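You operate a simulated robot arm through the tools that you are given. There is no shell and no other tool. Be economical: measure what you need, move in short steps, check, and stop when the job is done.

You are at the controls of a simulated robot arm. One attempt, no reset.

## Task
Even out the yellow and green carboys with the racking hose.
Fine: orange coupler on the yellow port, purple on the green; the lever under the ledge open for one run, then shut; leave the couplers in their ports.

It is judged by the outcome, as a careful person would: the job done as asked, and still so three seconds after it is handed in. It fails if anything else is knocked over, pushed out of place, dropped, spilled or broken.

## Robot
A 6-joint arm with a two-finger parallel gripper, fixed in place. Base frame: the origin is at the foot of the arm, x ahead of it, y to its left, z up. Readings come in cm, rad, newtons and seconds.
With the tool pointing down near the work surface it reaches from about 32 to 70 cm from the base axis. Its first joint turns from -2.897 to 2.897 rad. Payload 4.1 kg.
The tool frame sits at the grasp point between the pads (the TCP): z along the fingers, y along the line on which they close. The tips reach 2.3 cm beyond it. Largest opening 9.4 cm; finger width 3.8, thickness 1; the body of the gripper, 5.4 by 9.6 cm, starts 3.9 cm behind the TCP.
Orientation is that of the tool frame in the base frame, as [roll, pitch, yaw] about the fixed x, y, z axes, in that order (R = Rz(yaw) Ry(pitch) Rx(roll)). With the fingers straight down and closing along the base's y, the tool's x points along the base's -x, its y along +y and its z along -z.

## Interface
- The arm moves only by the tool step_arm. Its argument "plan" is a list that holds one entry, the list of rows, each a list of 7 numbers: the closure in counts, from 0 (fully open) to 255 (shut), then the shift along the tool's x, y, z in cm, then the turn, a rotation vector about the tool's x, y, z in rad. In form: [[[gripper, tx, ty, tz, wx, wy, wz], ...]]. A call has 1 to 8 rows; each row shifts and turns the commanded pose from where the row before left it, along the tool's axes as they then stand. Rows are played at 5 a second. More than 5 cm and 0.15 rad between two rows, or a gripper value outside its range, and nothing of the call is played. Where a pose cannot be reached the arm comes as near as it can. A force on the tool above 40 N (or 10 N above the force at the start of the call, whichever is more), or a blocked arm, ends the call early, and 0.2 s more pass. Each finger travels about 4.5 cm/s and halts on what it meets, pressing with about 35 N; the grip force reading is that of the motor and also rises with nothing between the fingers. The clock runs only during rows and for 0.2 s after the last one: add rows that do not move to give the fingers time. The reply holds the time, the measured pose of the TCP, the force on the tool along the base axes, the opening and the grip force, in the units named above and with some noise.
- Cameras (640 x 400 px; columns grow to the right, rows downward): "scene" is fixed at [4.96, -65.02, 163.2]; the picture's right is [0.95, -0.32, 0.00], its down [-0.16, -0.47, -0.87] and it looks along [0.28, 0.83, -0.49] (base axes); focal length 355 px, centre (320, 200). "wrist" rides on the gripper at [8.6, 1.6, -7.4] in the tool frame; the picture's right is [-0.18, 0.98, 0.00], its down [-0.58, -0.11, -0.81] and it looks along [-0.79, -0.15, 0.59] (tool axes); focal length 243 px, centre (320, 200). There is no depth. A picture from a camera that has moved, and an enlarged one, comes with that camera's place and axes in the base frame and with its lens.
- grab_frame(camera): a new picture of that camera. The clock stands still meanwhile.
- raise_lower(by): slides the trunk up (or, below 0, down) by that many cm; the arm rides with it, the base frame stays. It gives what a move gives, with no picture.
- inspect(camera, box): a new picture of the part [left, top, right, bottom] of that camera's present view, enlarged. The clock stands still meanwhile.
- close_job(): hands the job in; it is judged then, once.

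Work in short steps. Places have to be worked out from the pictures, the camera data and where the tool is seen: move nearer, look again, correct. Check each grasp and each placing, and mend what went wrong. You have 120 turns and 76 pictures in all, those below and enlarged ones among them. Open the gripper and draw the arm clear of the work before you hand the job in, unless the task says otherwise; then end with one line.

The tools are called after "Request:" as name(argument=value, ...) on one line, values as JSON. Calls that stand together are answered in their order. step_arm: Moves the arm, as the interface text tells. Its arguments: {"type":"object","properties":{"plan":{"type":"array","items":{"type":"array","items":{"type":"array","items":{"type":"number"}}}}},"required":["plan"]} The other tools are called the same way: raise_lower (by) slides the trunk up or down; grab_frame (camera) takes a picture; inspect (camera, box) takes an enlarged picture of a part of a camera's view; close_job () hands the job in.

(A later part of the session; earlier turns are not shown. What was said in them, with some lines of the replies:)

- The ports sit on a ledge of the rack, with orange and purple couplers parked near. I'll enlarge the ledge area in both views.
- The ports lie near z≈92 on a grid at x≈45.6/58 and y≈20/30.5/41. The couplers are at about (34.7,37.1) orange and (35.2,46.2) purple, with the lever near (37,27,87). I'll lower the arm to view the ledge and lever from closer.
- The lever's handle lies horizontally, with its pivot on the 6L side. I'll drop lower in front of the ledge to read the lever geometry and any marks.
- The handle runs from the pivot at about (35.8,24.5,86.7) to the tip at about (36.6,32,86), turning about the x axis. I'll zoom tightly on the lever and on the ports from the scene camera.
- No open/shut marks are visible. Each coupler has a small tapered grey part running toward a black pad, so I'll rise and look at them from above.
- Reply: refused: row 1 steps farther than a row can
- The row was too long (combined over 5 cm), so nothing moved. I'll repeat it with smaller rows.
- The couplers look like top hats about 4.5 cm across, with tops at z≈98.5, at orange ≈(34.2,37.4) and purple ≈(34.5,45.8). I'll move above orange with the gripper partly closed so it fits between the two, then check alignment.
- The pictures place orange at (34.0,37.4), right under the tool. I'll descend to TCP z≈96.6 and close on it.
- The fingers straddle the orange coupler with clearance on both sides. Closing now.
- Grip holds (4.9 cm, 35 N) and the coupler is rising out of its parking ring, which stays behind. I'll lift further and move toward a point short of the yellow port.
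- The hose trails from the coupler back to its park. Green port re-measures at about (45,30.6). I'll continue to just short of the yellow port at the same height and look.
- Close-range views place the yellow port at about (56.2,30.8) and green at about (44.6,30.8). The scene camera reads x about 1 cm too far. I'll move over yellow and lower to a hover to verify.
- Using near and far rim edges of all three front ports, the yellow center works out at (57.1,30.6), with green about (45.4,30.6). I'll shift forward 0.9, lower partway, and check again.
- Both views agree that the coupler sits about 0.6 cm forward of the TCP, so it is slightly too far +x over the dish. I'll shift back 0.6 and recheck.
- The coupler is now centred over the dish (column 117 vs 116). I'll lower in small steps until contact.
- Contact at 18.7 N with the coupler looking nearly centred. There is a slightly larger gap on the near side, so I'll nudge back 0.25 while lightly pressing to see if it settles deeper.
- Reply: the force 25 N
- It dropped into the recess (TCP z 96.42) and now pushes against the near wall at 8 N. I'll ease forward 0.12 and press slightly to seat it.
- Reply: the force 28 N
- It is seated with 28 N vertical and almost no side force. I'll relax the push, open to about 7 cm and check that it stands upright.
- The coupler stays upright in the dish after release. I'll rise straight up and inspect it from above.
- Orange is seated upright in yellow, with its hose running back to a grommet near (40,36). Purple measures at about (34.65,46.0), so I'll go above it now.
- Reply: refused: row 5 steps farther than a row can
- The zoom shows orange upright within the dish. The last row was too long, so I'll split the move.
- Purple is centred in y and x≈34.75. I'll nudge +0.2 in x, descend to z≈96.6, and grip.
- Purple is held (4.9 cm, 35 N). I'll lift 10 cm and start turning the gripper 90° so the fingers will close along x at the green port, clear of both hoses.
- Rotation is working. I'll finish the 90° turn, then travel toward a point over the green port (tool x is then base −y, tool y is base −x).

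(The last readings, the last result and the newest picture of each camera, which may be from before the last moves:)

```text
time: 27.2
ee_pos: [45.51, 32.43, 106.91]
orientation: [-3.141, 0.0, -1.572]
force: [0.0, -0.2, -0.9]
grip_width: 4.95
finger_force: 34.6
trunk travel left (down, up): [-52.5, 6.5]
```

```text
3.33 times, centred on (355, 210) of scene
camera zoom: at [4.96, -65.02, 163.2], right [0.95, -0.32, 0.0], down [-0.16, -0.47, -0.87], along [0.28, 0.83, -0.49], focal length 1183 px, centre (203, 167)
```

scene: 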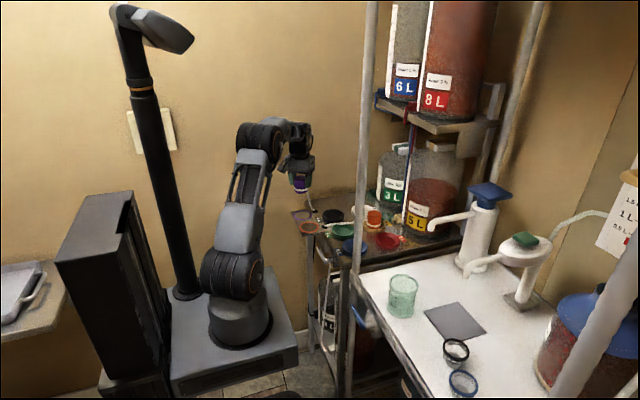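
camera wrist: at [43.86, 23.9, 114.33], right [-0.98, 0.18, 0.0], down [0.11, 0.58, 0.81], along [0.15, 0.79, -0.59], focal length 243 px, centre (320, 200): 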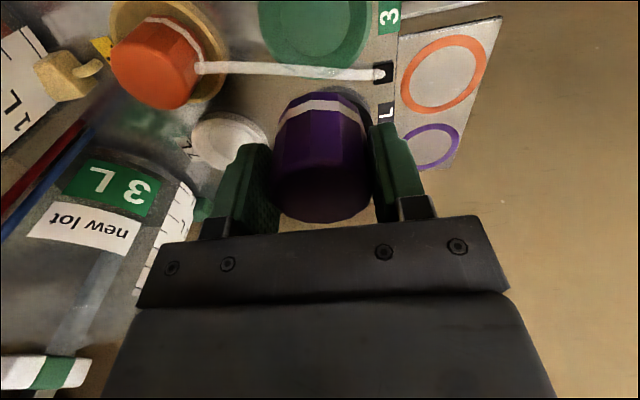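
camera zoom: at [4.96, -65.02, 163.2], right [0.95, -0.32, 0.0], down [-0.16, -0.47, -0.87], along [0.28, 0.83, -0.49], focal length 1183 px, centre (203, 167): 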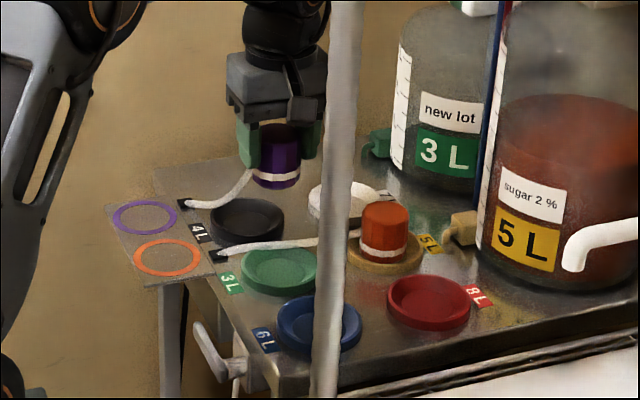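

The green center reads x≈45.4, and the orange hose crosses near its +y rim at about y≈34. That clears the coupler edge (33.05). I'll move to y=30.6, lower to about z=99.5 and check.

Request:
step_arm(plan=[[[255, 1.85, 0.05, 1, 0, 0, 0], [255, 0, 0, 3, 0, 0, 0], [255, 0, 0, 3.2, 0, 0, 0], [255, 0, 0, 0, 0, 0, 0]]])

Request:
inspect(camera="wrist", box=[200, 20, 440, 240])

Request:
inspect(camera="scene", box=[320, 190, 400, 250])

```text
time: 28.2
ee_pos: [45.23, 30.61, 99.49]
orientation: [-3.141, 0.001, -1.571]
force: [-0.8, 0.2, -2.2]
grip_width: 4.91
finger_force: 34.8
trunk travel left (down, up): [-52.5, 6.5]
```

```text
1.82 times, centred on (320, 130) of wrist
camera zoom: at [43.69, 22.02, 107.04], right [-0.98, 0.18, 0.0], down [0.11, 0.58, 0.81], along [0.15, 0.79, -0.59], focal length 441 px, centre (320, 327)
```

zoom: 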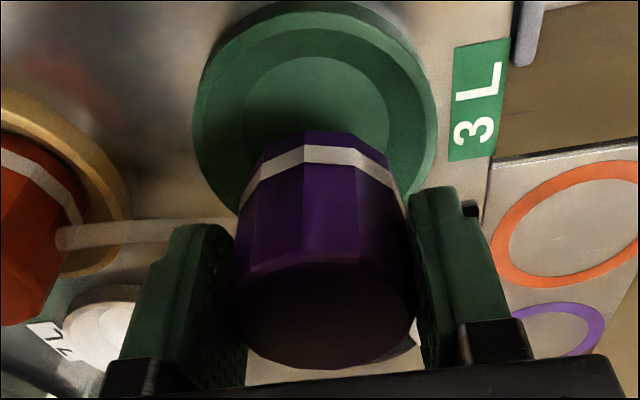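

```text
6.67 times, centred on (360, 220) of scene
camera zoom: at [4.96, -65.02, 163.2], right [0.95, -0.32, 0.0], down [-0.16, -0.47, -0.87], along [0.28, 0.83, -0.49], focal length 2366 px, centre (53, 67)
```

zoom: 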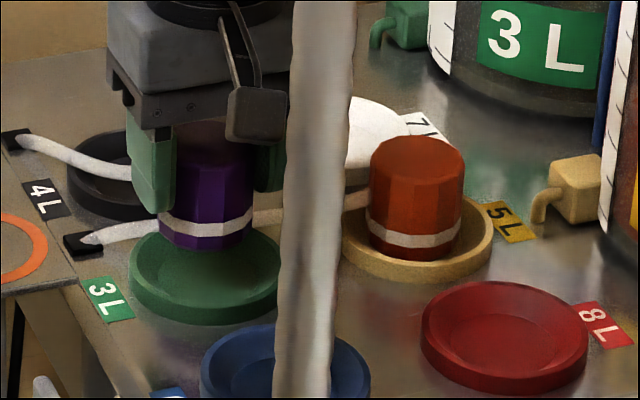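

The wrist view puts the coupler within about 0.2 cm of the green center. I'll nudge +0.15 in x and lower to just above the dish floor.

Request:
step_arm(plan=[[[255, 0, -0.15, 0.8, 0, 0, 0], [255, 0, 0, 0.8, 0, 0, 0], [255, 0, 0, 0.5, 0, 0, 0], [255, 0, 0, 0, 0, 0, 0]]])

Request:
inspect(camera="wrist", box=[200, 20, 440, 240])

```text
time: 29.2
ee_pos: [45.44, 30.56, 97.49]
orientation: [3.14, 0.001, -1.572]
force: [0.7, 0.3, -1.9]
grip_width: 4.88
finger_force: 34.6
trunk travel left (down, up): [-52.5, 6.5]
```

```text
1.82 times, centred on (320, 130) of wrist
camera zoom: at [43.82, 21.96, 104.93], right [-0.98, 0.18, 0.0], down [0.11, 0.58, 0.81], along [0.15, 0.79, -0.59], focal length 441 px, centre (320, 327)
```

zoom: 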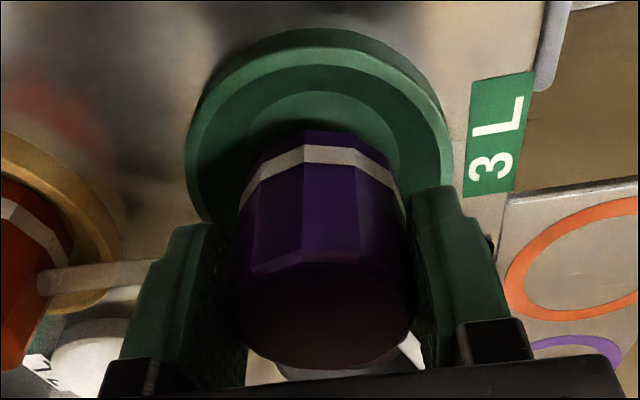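

x is centred, but the coupler is about 0.3 cm too far +y relative to the recess. I'll shift −y 0.3, then lower to contact.

Request:
step_arm(plan=[[[255, 0.3, 0, 0, 0, 0, 0], [255, 0, 0, 0.4, 0, 0, 0], [255, 0, 0, 0.3, 0, 0, 0], [255, 0, 0, 0.3, 0, 0, 0], [255, 0, 0, 0, 0, 0, 0]]])

Request:
inspect(camera="wrist", box=[200, 20, 440, 240])

```text
time: 30.4
ee_pos: [45.5, 30.33, 96.81]
orientation: [-3.137, 0.004, -1.571]
force: [2.1, -2.6, 25.2]
grip_width: 4.92
finger_force: 35.1
trunk travel left (down, up): [-52.5, 6.5]
```

```text
1.82 times, centred on (320, 130) of wrist
camera zoom: at [43.8, 21.66, 104.18], right [-0.98, 0.18, 0.0], down [0.11, 0.58, 0.81], along [0.15, 0.79, -0.59], focal length 441 px, centre (320, 327)
```

zoom: 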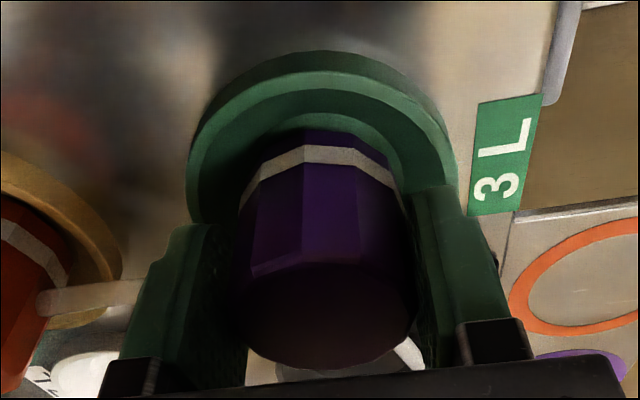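

Contact is at the same height as yellow's first contact, so it rests on the recess edge. I'll slide −y in small steps, as worked before.

Request:
step_arm(plan=[[[255, 0.12, 0, -0.05, 0, 0, 0], [255, 0.12, 0, 0, 0, 0, 0], [255, 0, 0, 0.05, 0, 0, 0], [255, 0, 0, 0, 0, 0, 0]]])

Request:
inspect(camera="wrist", box=[200, 20, 440, 240])

```text
time: 31.4
ee_pos: [45.49, 30.1, 96.51]
orientation: [-3.139, -0.001, -1.57]
force: [0.9, 9.0, 26.0]
grip_width: 4.91
finger_force: 34.8
trunk travel left (down, up): [-52.5, 6.5]
```

```text
1.82 times, centred on (320, 130) of wrist
camera zoom: at [43.78, 21.5, 103.98], right [-0.98, 0.18, 0.0], down [0.11, 0.58, 0.81], along [0.15, 0.79, -0.59], focal length 441 px, centre (320, 327)
```

zoom: 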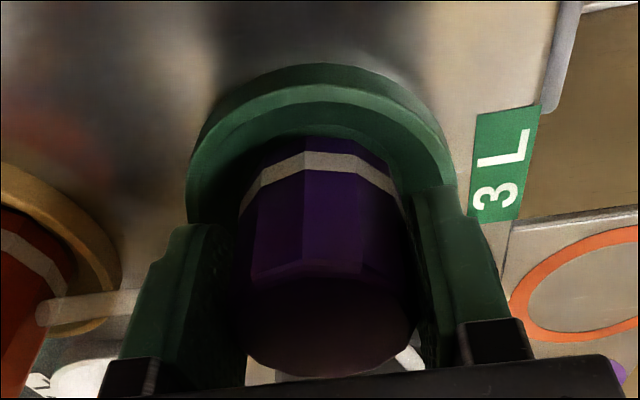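

It dropped to 96.51 with a near-wall reaction, mirroring the yellow case. I'll ease +y 0.12, press a little to seat, then relax and release.

Request:
step_arm(plan=[[[255, -0.12, 0, 0, 0, 0, 0], [255, 0, 0, 0.1, 0, 0, 0], [255, 0, 0, 0.1, 0, 0, 0], [255, 0, 0, 0, 0, 0, 0]]])

Request:
step_arm(plan=[[[255, 0, 0, -0.2, 0, 0, 0], [255, 0, 0, 0, 0, 0, 0], [60, 0, 0, 0, 0, 0, 0], [60, 0, 0, 0, 0, 0, 0], [60, 0, 0, 0, 0, 0, 0]]])

Request:
inspect(camera="wrist", box=[200, 20, 440, 240])

Request:
inspect(camera="scene", box=[320, 190, 430, 250])

```text
time: 32.4
ee_pos: [45.49, 30.07, 96.29]
orientation: [-3.141, 0.0, -1.571]
force: [-0.1, -3.4, 21.4]
grip_width: 4.88
finger_force: 35.0
trunk travel left (down, up): [-52.5, 6.5]
```

```text
time: 33.6
ee_pos: [45.34, 30.28, 96.44]
orientation: [3.141, 0.0, -1.569]
force: [0.4, -0.1, 0.0]
grip_width: 7.16
finger_force: 0.0
trunk travel left (down, up): [-52.5, 6.5]
```

```text
1.82 times, centred on (320, 130) of wrist
camera zoom: at [43.87, 21.63, 103.96], right [-0.98, 0.18, 0.0], down [0.11, 0.58, 0.81], along [0.15, 0.79, -0.59], focal length 441 px, centre (320, 327)
```

zoom: 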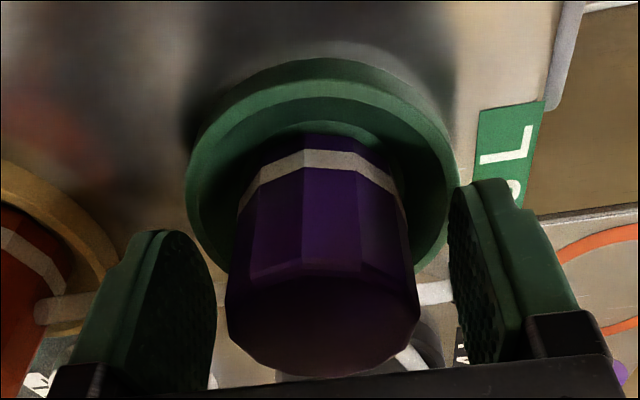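

```text
5.82 times, centred on (375, 220) of scene
camera zoom: at [4.96, -65.02, 163.2], right [0.95, -0.32, 0.0], down [-0.16, -0.47, -0.87], along [0.28, 0.83, -0.49], focal length 2065 px, centre (0, 84)
```

zoom: 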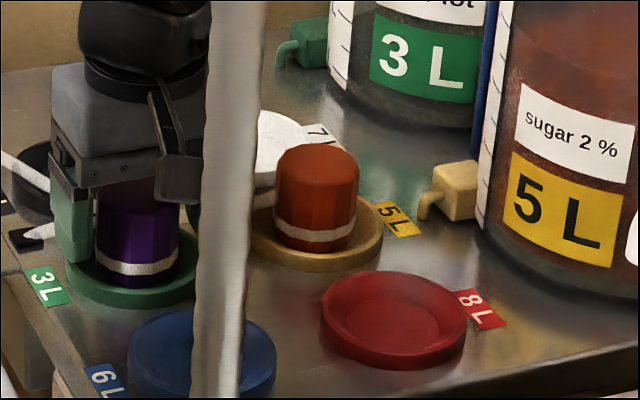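

Both couplers are seated in their ports. Now I'll rise straight up, draw back in front of the ledge, and turn the tool back.

Request:
step_arm(plan=[[[60, 0, 0, -2, 0, 0, 0], [60, 0, 0, -4, 0, 0, 0], [60, 0, 0, -4, 0, 0, 0], [60, 0, 4.5, 0, 0, 0, 0], [60, 0, 4.5, 0, 0, 0, 0], [60, 0, 4.5, 0, 0, 0, 0], [60, 0, 4.5, 0, 0, 0, 0], [60, 0, 3, 0, 0, 0, 0]]])

Request:
step_arm(plan=[[[255, 0, 0, 0, 0, 0, 0.1428], [255, 0, 0, 0, 0, 0, 0.1428], [255, 0, 0, 0, 0, 0, 0.1428], [255, 0, 0, 0, 0, 0, 0.1428], [255, 0, 0, 0, 0, 0, 0.1428], [255, 0, 0, 0, 0, 0, 0.1428], [255, 0, 0, 0, 0, 0, 0.1428], [255, 0, 0, 0, 0, 0, 0.1428]]])

Request:
step_arm(plan=[[[255, 0, 0, 0, 0, 0, 0.1428], [255, 0, 0, 0, 0, 0, 0.1428], [255, 0, 0, 0, 0, 0, 0.1428], [255, 0, 0, 0, 0, 0, 0]]])

Request:
inspect(camera="scene", box=[280, 150, 520, 300])

```text
time: 35.4
ee_pos: [24.35, 30.32, 106.41]
orientation: [-3.141, 0.001, -1.572]
force: [0.3, 0.2, -0.1]
grip_width: 7.18
finger_force: 0.1
trunk travel left (down, up): [-52.5, 6.5]
```

```text
time: 37.2
ee_pos: [24.45, 30.21, 106.4]
orientation: [-3.14, 0.0, -2.715]
force: [-0.2, 0.3, -0.1]
grip_width: 0.0
finger_force: 35.2
trunk travel left (down, up): [-52.5, 6.5]
```

```text
time: 38.2
ee_pos: [24.6, 30.33, 106.46]
orientation: [3.141, 0.0, 3.141]
force: [-0.3, 0.1, 0.6]
grip_width: 0.0
finger_force: 34.8
trunk travel left (down, up): [-52.5, 6.5]
```

```text
2.67 times, centred on (400, 225) of scene
camera zoom: at [4.96, -65.02, 163.2], right [0.95, -0.32, 0.0], down [-0.16, -0.47, -0.87], along [0.28, 0.83, -0.49], focal length 946 px, centre (107, 133)
```

zoom: 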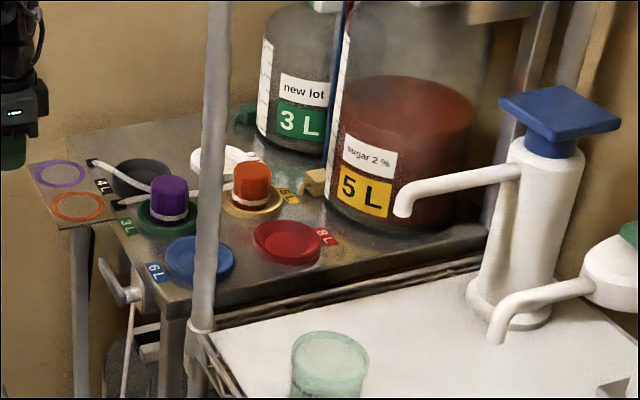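

Both couplers are in place and upright. Now I'll pitch the closed gripper forward so the fingers point at the ledge front, staying high and clear.

Request:
step_arm(plan=[[[255, -0.5, 0, 0, 0, -0.1428, 0], [255, 0, 0, 0, 0, -0.1428, 0], [255, 0, 0, 0, 0, -0.1428, 0], [255, 0, 0, 0, 0, -0.1428, 0], [255, 0, 0, 0, 0, -0.1428, 0], [255, 0, 0, 0, 0, -0.1428, 0], [255, 0, 0, 0, 0, -0.1428, 0], [255, 0, 0, 0, 0, -0.1428, 0]]])

Request:
step_arm(plan=[[[255, 0, 0, 0, 0, -0.1428, 0], [255, 0, 0, 0, 0, -0.1428, 0], [255, 0, 0, 0, 0, -0.1428, 0], [255, 0, 0, 0, 0, 0, 0]]])

Request:
grab_frame(camera="scene")

```text
time: 40.0
ee_pos: [24.94, 30.23, 106.46]
orientation: [3.14, 1.146, -3.141]
force: [-1.0, 0.2, 0.5]
grip_width: 0.0
finger_force: 35.4
trunk travel left (down, up): [-52.5, 6.5]
```

```text
time: 41.0
ee_pos: [25.01, 30.26, 106.46]
orientation: [0.3, 1.569, 0.301]
force: [0.9, 0.4, 0.3]
grip_width: 0.02
finger_force: 34.6
trunk travel left (down, up): [-52.5, 6.5]
```

```text
23 pictures are left
```

scene: 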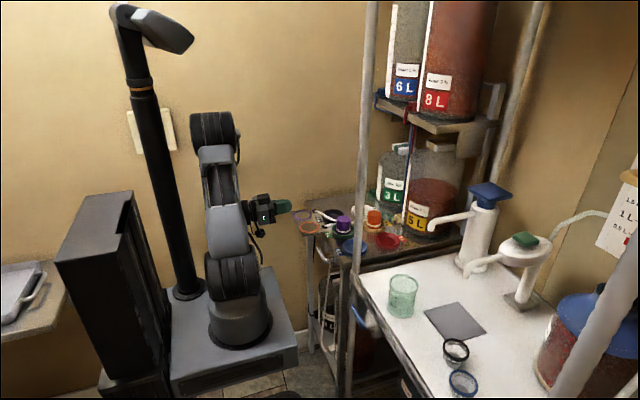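

The tool now points forward (tool z = base +x, tool x = down). I'll lower the trunk by 20 cm to bring it to lever height in front of the ledge.

Request:
raise_lower(by=-20)

Request:
grab_frame(camera="wrist")

Request:
inspect(camera="scene", box=[240, 200, 400, 320])

```text
time: 43.2
ee_pos: [25.05, 30.1, 86.38]
orientation: [-2.738, 1.57, -2.738]
force: [0.2, -0.1, -0.6]
grip_width: 0.0
finger_force: 35.1
trunk travel left (down, up): [-32.5, 26.5]
```

```text
22 pictures are left
camera wrist: at [17.53, 31.89, 77.87], right [0.0, 0.98, 0.18], down [-0.81, -0.11, 0.58], along [0.59, -0.15, 0.79], focal length 243 px, centre (320, 200)
```

wrist: 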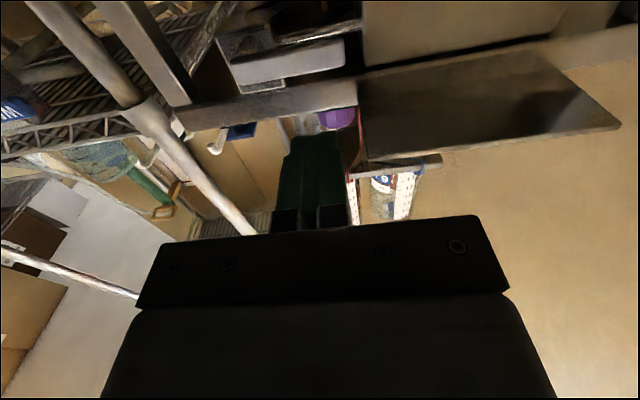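

```text
3.33 times, centred on (320, 260) of scene
camera zoom: at [4.96, -65.02, 163.2], right [0.95, -0.32, 0.0], down [-0.16, -0.47, -0.87], along [0.28, 0.83, -0.49], focal length 1183 px, centre (320, 0)
```

zoom: 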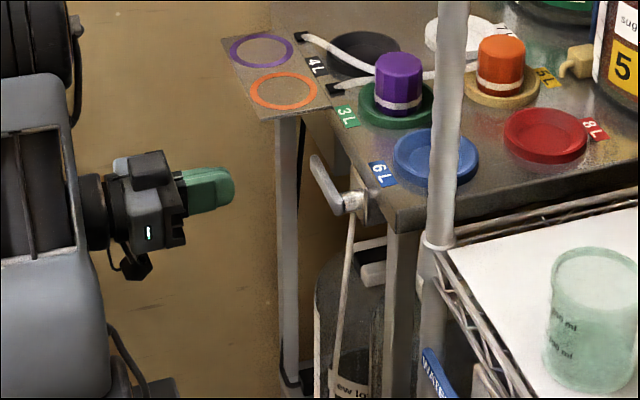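

The lever handle lies at x≈36, y 24.4–32, z≈85.5–86. I'll bring the closed fingers above it (z≈90, y≈29.5), then try pushing gently down first.

Request:
step_arm(plan=[[[255, -2, -0.6, 0, 0, 0, 0], [255, -1.6, 0, 0, 0, 0, 0], [255, 0, 0, 4, 0, 0, 0], [255, 0, 0, 4, 0, 0, 0], [255, 0, 0, 1.3, 0, 0, 0], [255, 0, 0, 0, 0, 0, 0]]])

Request:
inspect(camera="scene", box=[280, 220, 360, 280])

Request:
grab_frame(camera="wrist")

```text
time: 44.6
ee_pos: [34.45, 29.71, 89.98]
orientation: [-2.896, 1.57, -2.897]
force: [0.2, 0.0, 0.6]
grip_width: 0.0
finger_force: 35.3
trunk travel left (down, up): [-32.5, 26.5]
```

```text
6.67 times, centred on (320, 250) of scene
camera zoom: at [4.96, -65.02, 163.2], right [0.95, -0.32, 0.0], down [-0.16, -0.47, -0.87], along [0.28, 0.83, -0.49], focal length 2366 px, centre (320, -133)
```

zoom: 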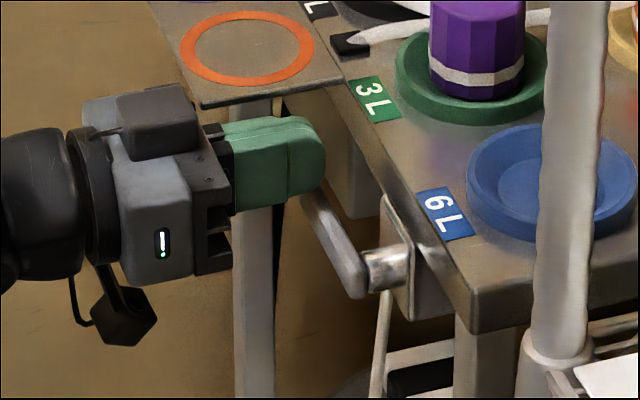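

```text
19 pictures are left
camera wrist: at [26.89, 31.31, 81.45], right [0.0, 0.98, 0.18], down [-0.81, -0.11, 0.58], along [0.59, -0.15, 0.79], focal length 243 px, centre (320, 200)
```

wrist: 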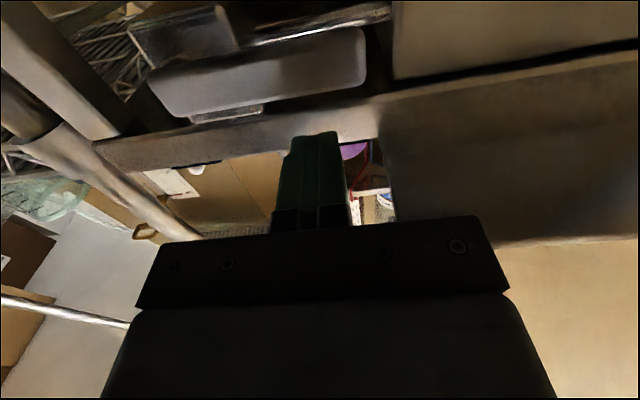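

The closed fingers sit directly above the handle, with about 1.8 cm of clearance. I'll push down slowly and watch the force.

Request:
step_arm(plan=[[[255, 1.2, 0, 0, 0, 0, 0], [255, 0.5, 0, 0, 0, 0, 0], [255, 0.5, 0, 0, 0, 0, 0], [255, 0.5, 0, 0, 0, 0, 0], [255, 0, 0, 0, 0, 0, 0]]])

Request:
inspect(camera="scene", box=[280, 220, 360, 280])

```text
time: 45.8
ee_pos: [34.39, 29.67, 87.18]
orientation: [-0.044, 1.57, -0.043]
force: [-0.6, 0.3, -0.8]
grip_width: 0.01
finger_force: 34.5
trunk travel left (down, up): [-32.5, 26.5]
```

```text
6.67 times, centred on (320, 250) of scene
camera zoom: at [4.96, -65.02, 163.2], right [0.95, -0.32, 0.0], down [-0.16, -0.47, -0.87], along [0.28, 0.83, -0.49], focal length 2366 px, centre (320, -133)
```

zoom: 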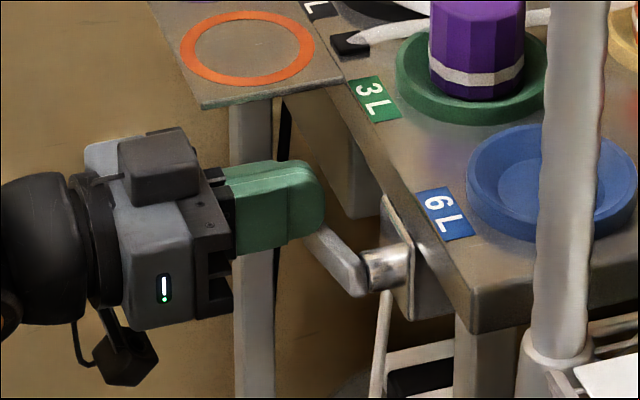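

There is no force yet, though the fingers' lower edge is at about handle height. I'll continue down 2 cm.

Request:
step_arm(plan=[[[255, 0.6, 0, 0, 0, 0, 0], [255, 0.6, 0, 0, 0, 0, 0], [255, 0.6, 0, 0, 0, 0, 0], [255, 0, 0, 0, 0, 0, 0]]])

Request:
inspect(camera="scene", box=[280, 220, 360, 280])

```text
time: 46.8
ee_pos: [34.28, 29.55, 85.53]
orientation: [0.893, 1.57, 0.894]
force: [-0.3, -0.8, -0.1]
grip_width: 0.02
finger_force: 34.9
trunk travel left (down, up): [-32.5, 26.5]
```

```text
6.67 times, centred on (320, 250) of scene
camera zoom: at [4.96, -65.02, 163.2], right [0.95, -0.32, 0.0], down [-0.16, -0.47, -0.87], along [0.28, 0.83, -0.49], focal length 2366 px, centre (320, -133)
```

zoom: 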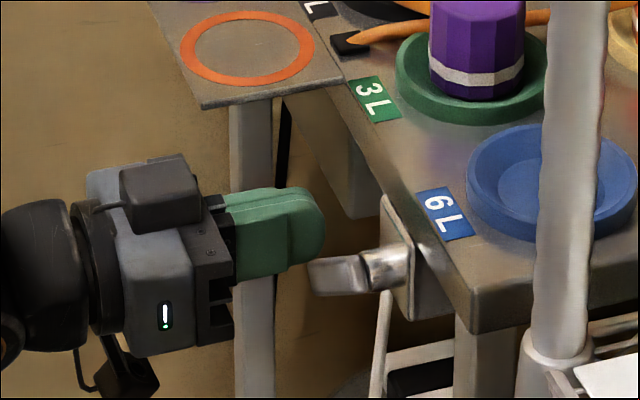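

The handle has swung down about 30° and the orange hose has coloured, so liquid is flowing: down is open. I'll keep pushing to open it fully.

Request:
step_arm(plan=[[[255, 0.8, 0, 0, 0, 0, 0], [255, 0.8, -0.2, 0, 0, 0, 0], [255, 0.7, -0.5, 0, 0, 0, 0], [255, 0.6, -0.7, 0, 0, 0, 0], [255, 0.3, -0.8, 0, 0, 0, 0], [255, 0, 0, 0, 0, 0, 0]]])

Request:
inspect(camera="scene", box=[290, 140, 470, 290])

```text
time: 48.1
ee_pos: [34.24, 28.13, 82.64]
orientation: [0.895, 1.556, 0.911]
force: [-7.4, 17.9, 0.3]
grip_width: 0.0
finger_force: 35.1
trunk travel left (down, up): [-32.5, 26.5]
stopped in row 6: the force on the tool passed its limit (the readings are from after the stop); the commanded pose is now the measured one
```

```text
2.67 times, centred on (380, 215) of scene
camera zoom: at [4.96, -65.02, 163.2], right [0.95, -0.32, 0.0], down [-0.16, -0.47, -0.87], along [0.28, 0.83, -0.49], focal length 946 px, centre (160, 160)
```

zoom: 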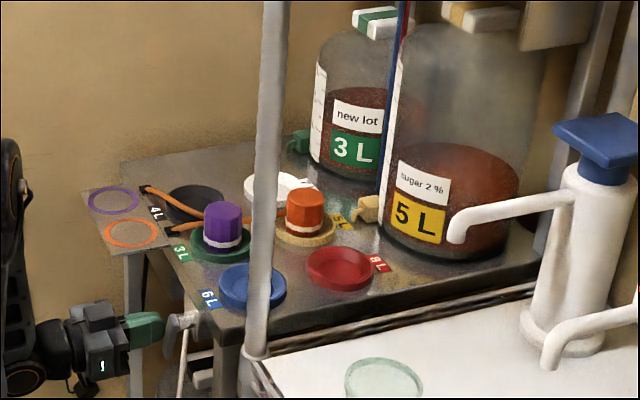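

Liquid is moving quickly. The clock stands still during pictures, so I'll inspect the levels now.

Request:
inspect(camera="scene", box=[370, 140, 470, 240])

Request:
inspect(camera="scene", box=[280, 220, 360, 280])

```text
4.00 times, centred on (420, 190) of scene
camera zoom: at [4.96, -65.02, 163.2], right [0.95, -0.32, 0.0], down [-0.16, -0.47, -0.87], along [0.28, 0.83, -0.49], focal length 1420 px, centre (-80, 240)
```

zoom: 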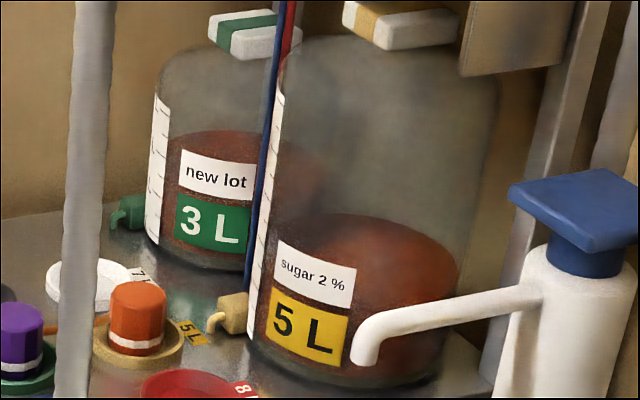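

```text
6.67 times, centred on (320, 250) of scene
camera zoom: at [4.96, -65.02, 163.2], right [0.95, -0.32, 0.0], down [-0.16, -0.47, -0.87], along [0.28, 0.83, -0.49], focal length 2366 px, centre (320, -133)
```

zoom: 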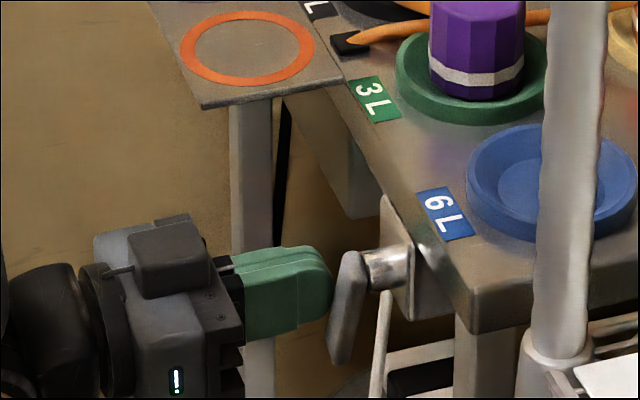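

The lever is fully open (vertical down, against its stop), and the levels look nearly equal: yellow about 13 cm, green about 12 cm. I'll move the fingers to the other side of the handle so I can shut it promptly.

Request:
step_arm(plan=[[[255, 0, 0.3, -4.5, 0, 0, 0], [255, 0.5, -4.5, 0, 0, 0, 0], [255, 1, -3, 0, 0, 0, 0], [255, 0, 0, 4.5, 0, 0, 0]]])

Request:
inspect(camera="scene", box=[290, 140, 470, 290])

```text
time: 49.1
ee_pos: [33.9, 24.15, 83.7]
orientation: [0.518, 1.561, 0.541]
force: [-26.1, 2.0, 3.7]
grip_width: 0.0
finger_force: 34.9
out of reach, approached as far as the arm can: row 2, 3
trunk travel left (down, up): [-32.5, 26.5]
stopped in row 4: the force on the tool passed its limit (the readings are from after the stop); the commanded pose is now the measured one
```

```text
2.67 times, centred on (380, 215) of scene
camera zoom: at [4.96, -65.02, 163.2], right [0.95, -0.32, 0.0], down [-0.16, -0.47, -0.87], along [0.28, 0.83, -0.49], focal length 946 px, centre (160, 160)
```

zoom: 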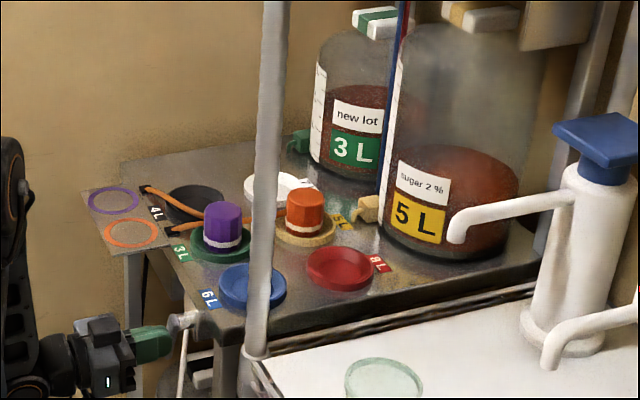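

The fingers hit the handle end-on because that side is too close in for the arm. Levels have almost stopped changing. New approach: back off, open the gripper fully so it straddles the handle, and use the −y finger to push it back up.

Request:
step_arm(plan=[[[255, 0, 1, -2, 0, 0, 0], [0, 0, 1.5, -2.5, 0, 0, 0], [0, 0, 0.5, 0, 0, 0, 0], [0, 1.5, 0, 0, 0, 0, 0], [0, 1.5, 0, 0, 0, 0, 0], [0, 0, 0, 0, 0, 0, 0]]])

Request:
grab_frame(camera="wrist")

```text
time: 50.5
ee_pos: [29.83, 27.51, 81.02]
orientation: [0.188, 1.568, 0.203]
force: [0.4, -0.3, 0.2]
grip_width: 9.4
finger_force: 0.0
out of reach, approached as far as the arm can: row 5
trunk travel left (down, up): [-32.5, 26.5]
```

```text
12 pictures are left
camera wrist: at [22.34, 29.12, 72.46], right [-0.02, 0.98, 0.18], down [-0.81, -0.12, 0.58], along [0.59, -0.14, 0.79], focal length 243 px, centre (320, 200)
```

wrist: 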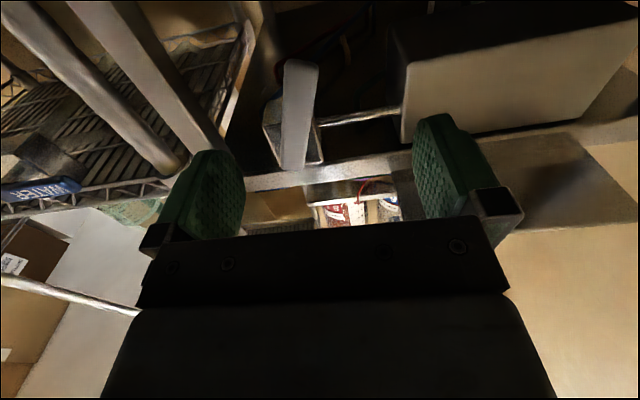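

The handle is centred between the open fingers. I'll go forward 4.5 and then push sideways (+y) while rising to swing the lever back up.

Request:
step_arm(plan=[[[0, 0, 0, 2.5, 0, 0, 0], [0, 0.2, 0, 2, 0, 0, 0], [0, 0, 1.5, 0, 0, 0, 0], [0, 0, 1.3, 0, 0, 0, 0], [0, 0, 1, 0, 0, 0, 0], [0, 0, 1, 0, 0, 0, 0], [0, -0.3, 1, 0, 0, 0, 0], [0, 0, 0, 0, 0, 0, 0]]])

Request:
inspect(camera="scene", box=[280, 220, 360, 280])

```text
time: 52.3
ee_pos: [34.2, 33.42, 81.34]
orientation: [0.741, 1.563, 0.762]
force: [-0.2, -0.1, -1.2]
grip_width: 9.39
finger_force: 0.0
trunk travel left (down, up): [-32.5, 26.5]
```

```text
6.67 times, centred on (320, 250) of scene
camera zoom: at [4.96, -65.02, 163.2], right [0.95, -0.32, 0.0], down [-0.16, -0.47, -0.87], along [0.28, 0.83, -0.49], focal length 2366 px, centre (320, -133)
```

zoom: 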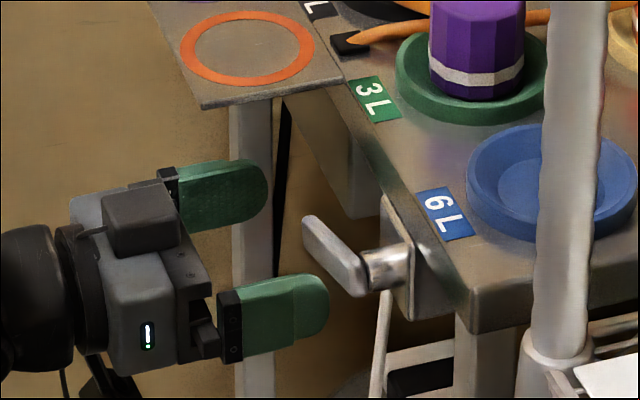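

The lever is most of the way up, with the −y finger beneath it. I'll lift it to its stop.

Request:
step_arm(plan=[[[0, -0.6, 0, 0, 0, 0, 0], [0, -0.6, 0, 0, 0, 0, 0], [0, -0.5, 0, 0, 0, 0, 0], [0, -0.4, 0, 0, 0, 0, 0], [0, 0, 0, 0, 0, 0, 0]]])

Request:
inspect(camera="scene", box=[280, 220, 360, 280])

```text
time: 53.4
ee_pos: [34.12, 33.42, 82.83]
orientation: [3.085, 1.562, 3.103]
force: [-0.4, 2.8, -13.3]
grip_width: 9.31
finger_force: 0.1
trunk travel left (down, up): [-32.5, 26.5]
stopped in row 5: the force on the tool passed its limit (the readings are from after the stop); the commanded pose is now the measured one
```

```text
6.67 times, centred on (320, 250) of scene
camera zoom: at [4.96, -65.02, 163.2], right [0.95, -0.32, 0.0], down [-0.16, -0.47, -0.87], along [0.28, 0.83, -0.49], focal length 2366 px, centre (320, -133)
```

zoom: 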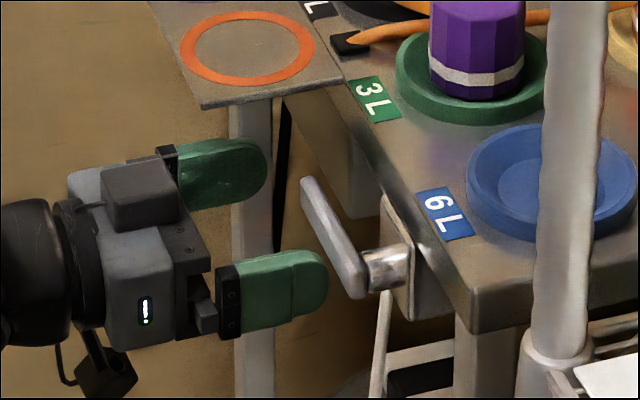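

The lever is back at its shut stop, matching its original pose. I'll check the levels and couplers.

Request:
inspect(camera="scene", box=[370, 140, 470, 240])

```text
4.00 times, centred on (420, 190) of scene
camera zoom: at [4.96, -65.02, 163.2], right [0.95, -0.32, 0.0], down [-0.16, -0.47, -0.87], along [0.28, 0.83, -0.49], focal length 1420 px, centre (-80, 240)
```

zoom: 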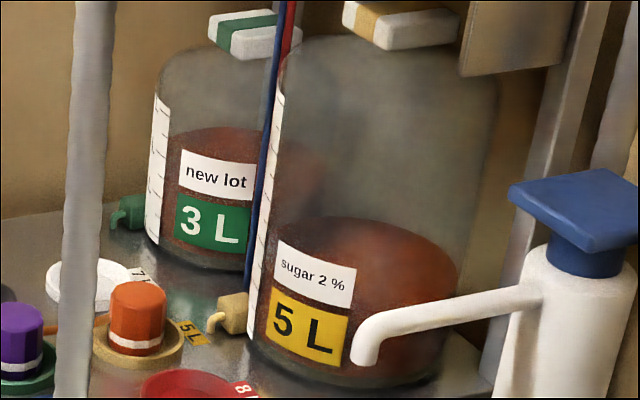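

The levels match those right after the first second of flow, so they have settled evenly and the lever is shut. I'll lower the finger off the handle and back straight out.

Request:
step_arm(plan=[[[0, 0.6, 0, 0, 0, 0, 0], [0, 0.4, 0, -1, 0, 0, 0], [0, 0, 0.5, -4, 0, 0, 0], [0, 0, 0.5, -4, 0, 0, 0], [0, 0, 0, -2.5, 0, 0, 0], [0, 0, 0, 0, 0, 0, 0]]])

Request:
raise_lower(by=20)

Request:
grab_frame(camera="scene")

Request:
inspect(camera="scene", box=[290, 180, 430, 280])

Request:
inspect(camera="scene", box=[370, 140, 470, 240])

```text
time: 54.8
ee_pos: [22.61, 34.04, 82.22]
orientation: [2.757, 1.566, 2.772]
force: [0.1, -0.6, 0.2]
grip_width: 9.42
finger_force: 0.0
trunk travel left (down, up): [-32.5, 26.5]
```

```text
time: 57.0
ee_pos: [22.65, 34.16, 102.14]
orientation: [2.743, 1.565, 2.762]
force: [0.3, 0.0, 0.2]
grip_width: 9.39
finger_force: 0.0
trunk travel left (down, up): [-52.5, 6.5]
```

```text
8 pictures are left
```

scene: 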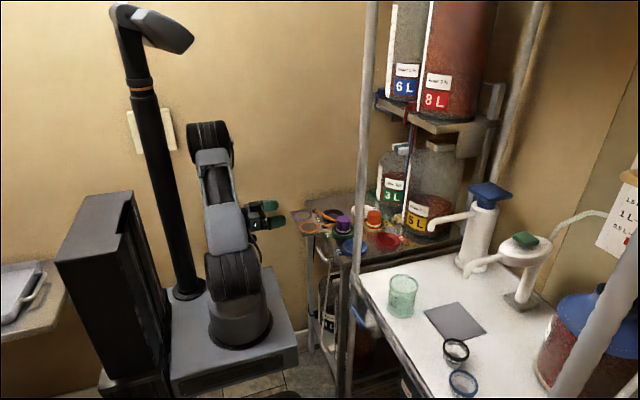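

```text
4.00 times, centred on (360, 230) of scene
camera zoom: at [4.96, -65.02, 163.2], right [0.95, -0.32, 0.0], down [-0.16, -0.47, -0.87], along [0.28, 0.83, -0.49], focal length 1420 px, centre (160, 80)
```

zoom: 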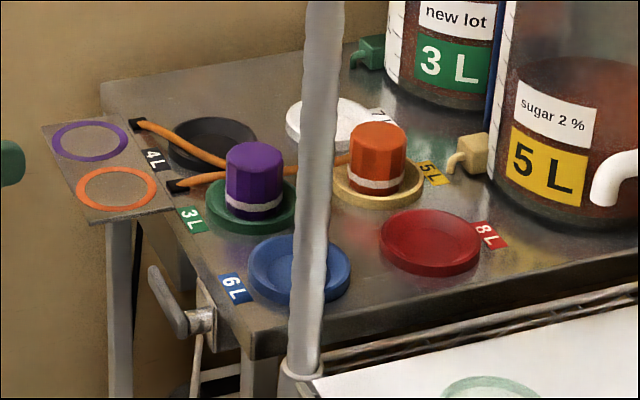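

```text
4.00 times, centred on (420, 190) of scene
camera zoom: at [4.96, -65.02, 163.2], right [0.95, -0.32, 0.0], down [-0.16, -0.47, -0.87], along [0.28, 0.83, -0.49], focal length 1420 px, centre (-80, 240)
```

zoom: 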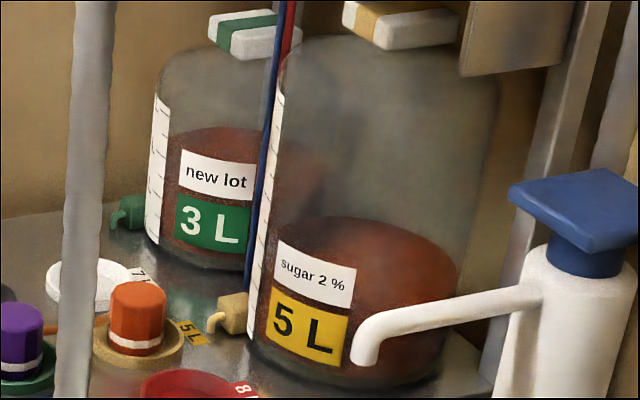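

The levels are steady, the lever matches its original shut position, both couplers stand in the right ports, and the arm is open and clear. Handing in.

Request:
close_job()

```text
The job is handed in.
```

The job is handed in: the yellow and green carboys look level by eye and held steady, with orange in the yellow port, purple in the green port, and the lever opened once and shut again.
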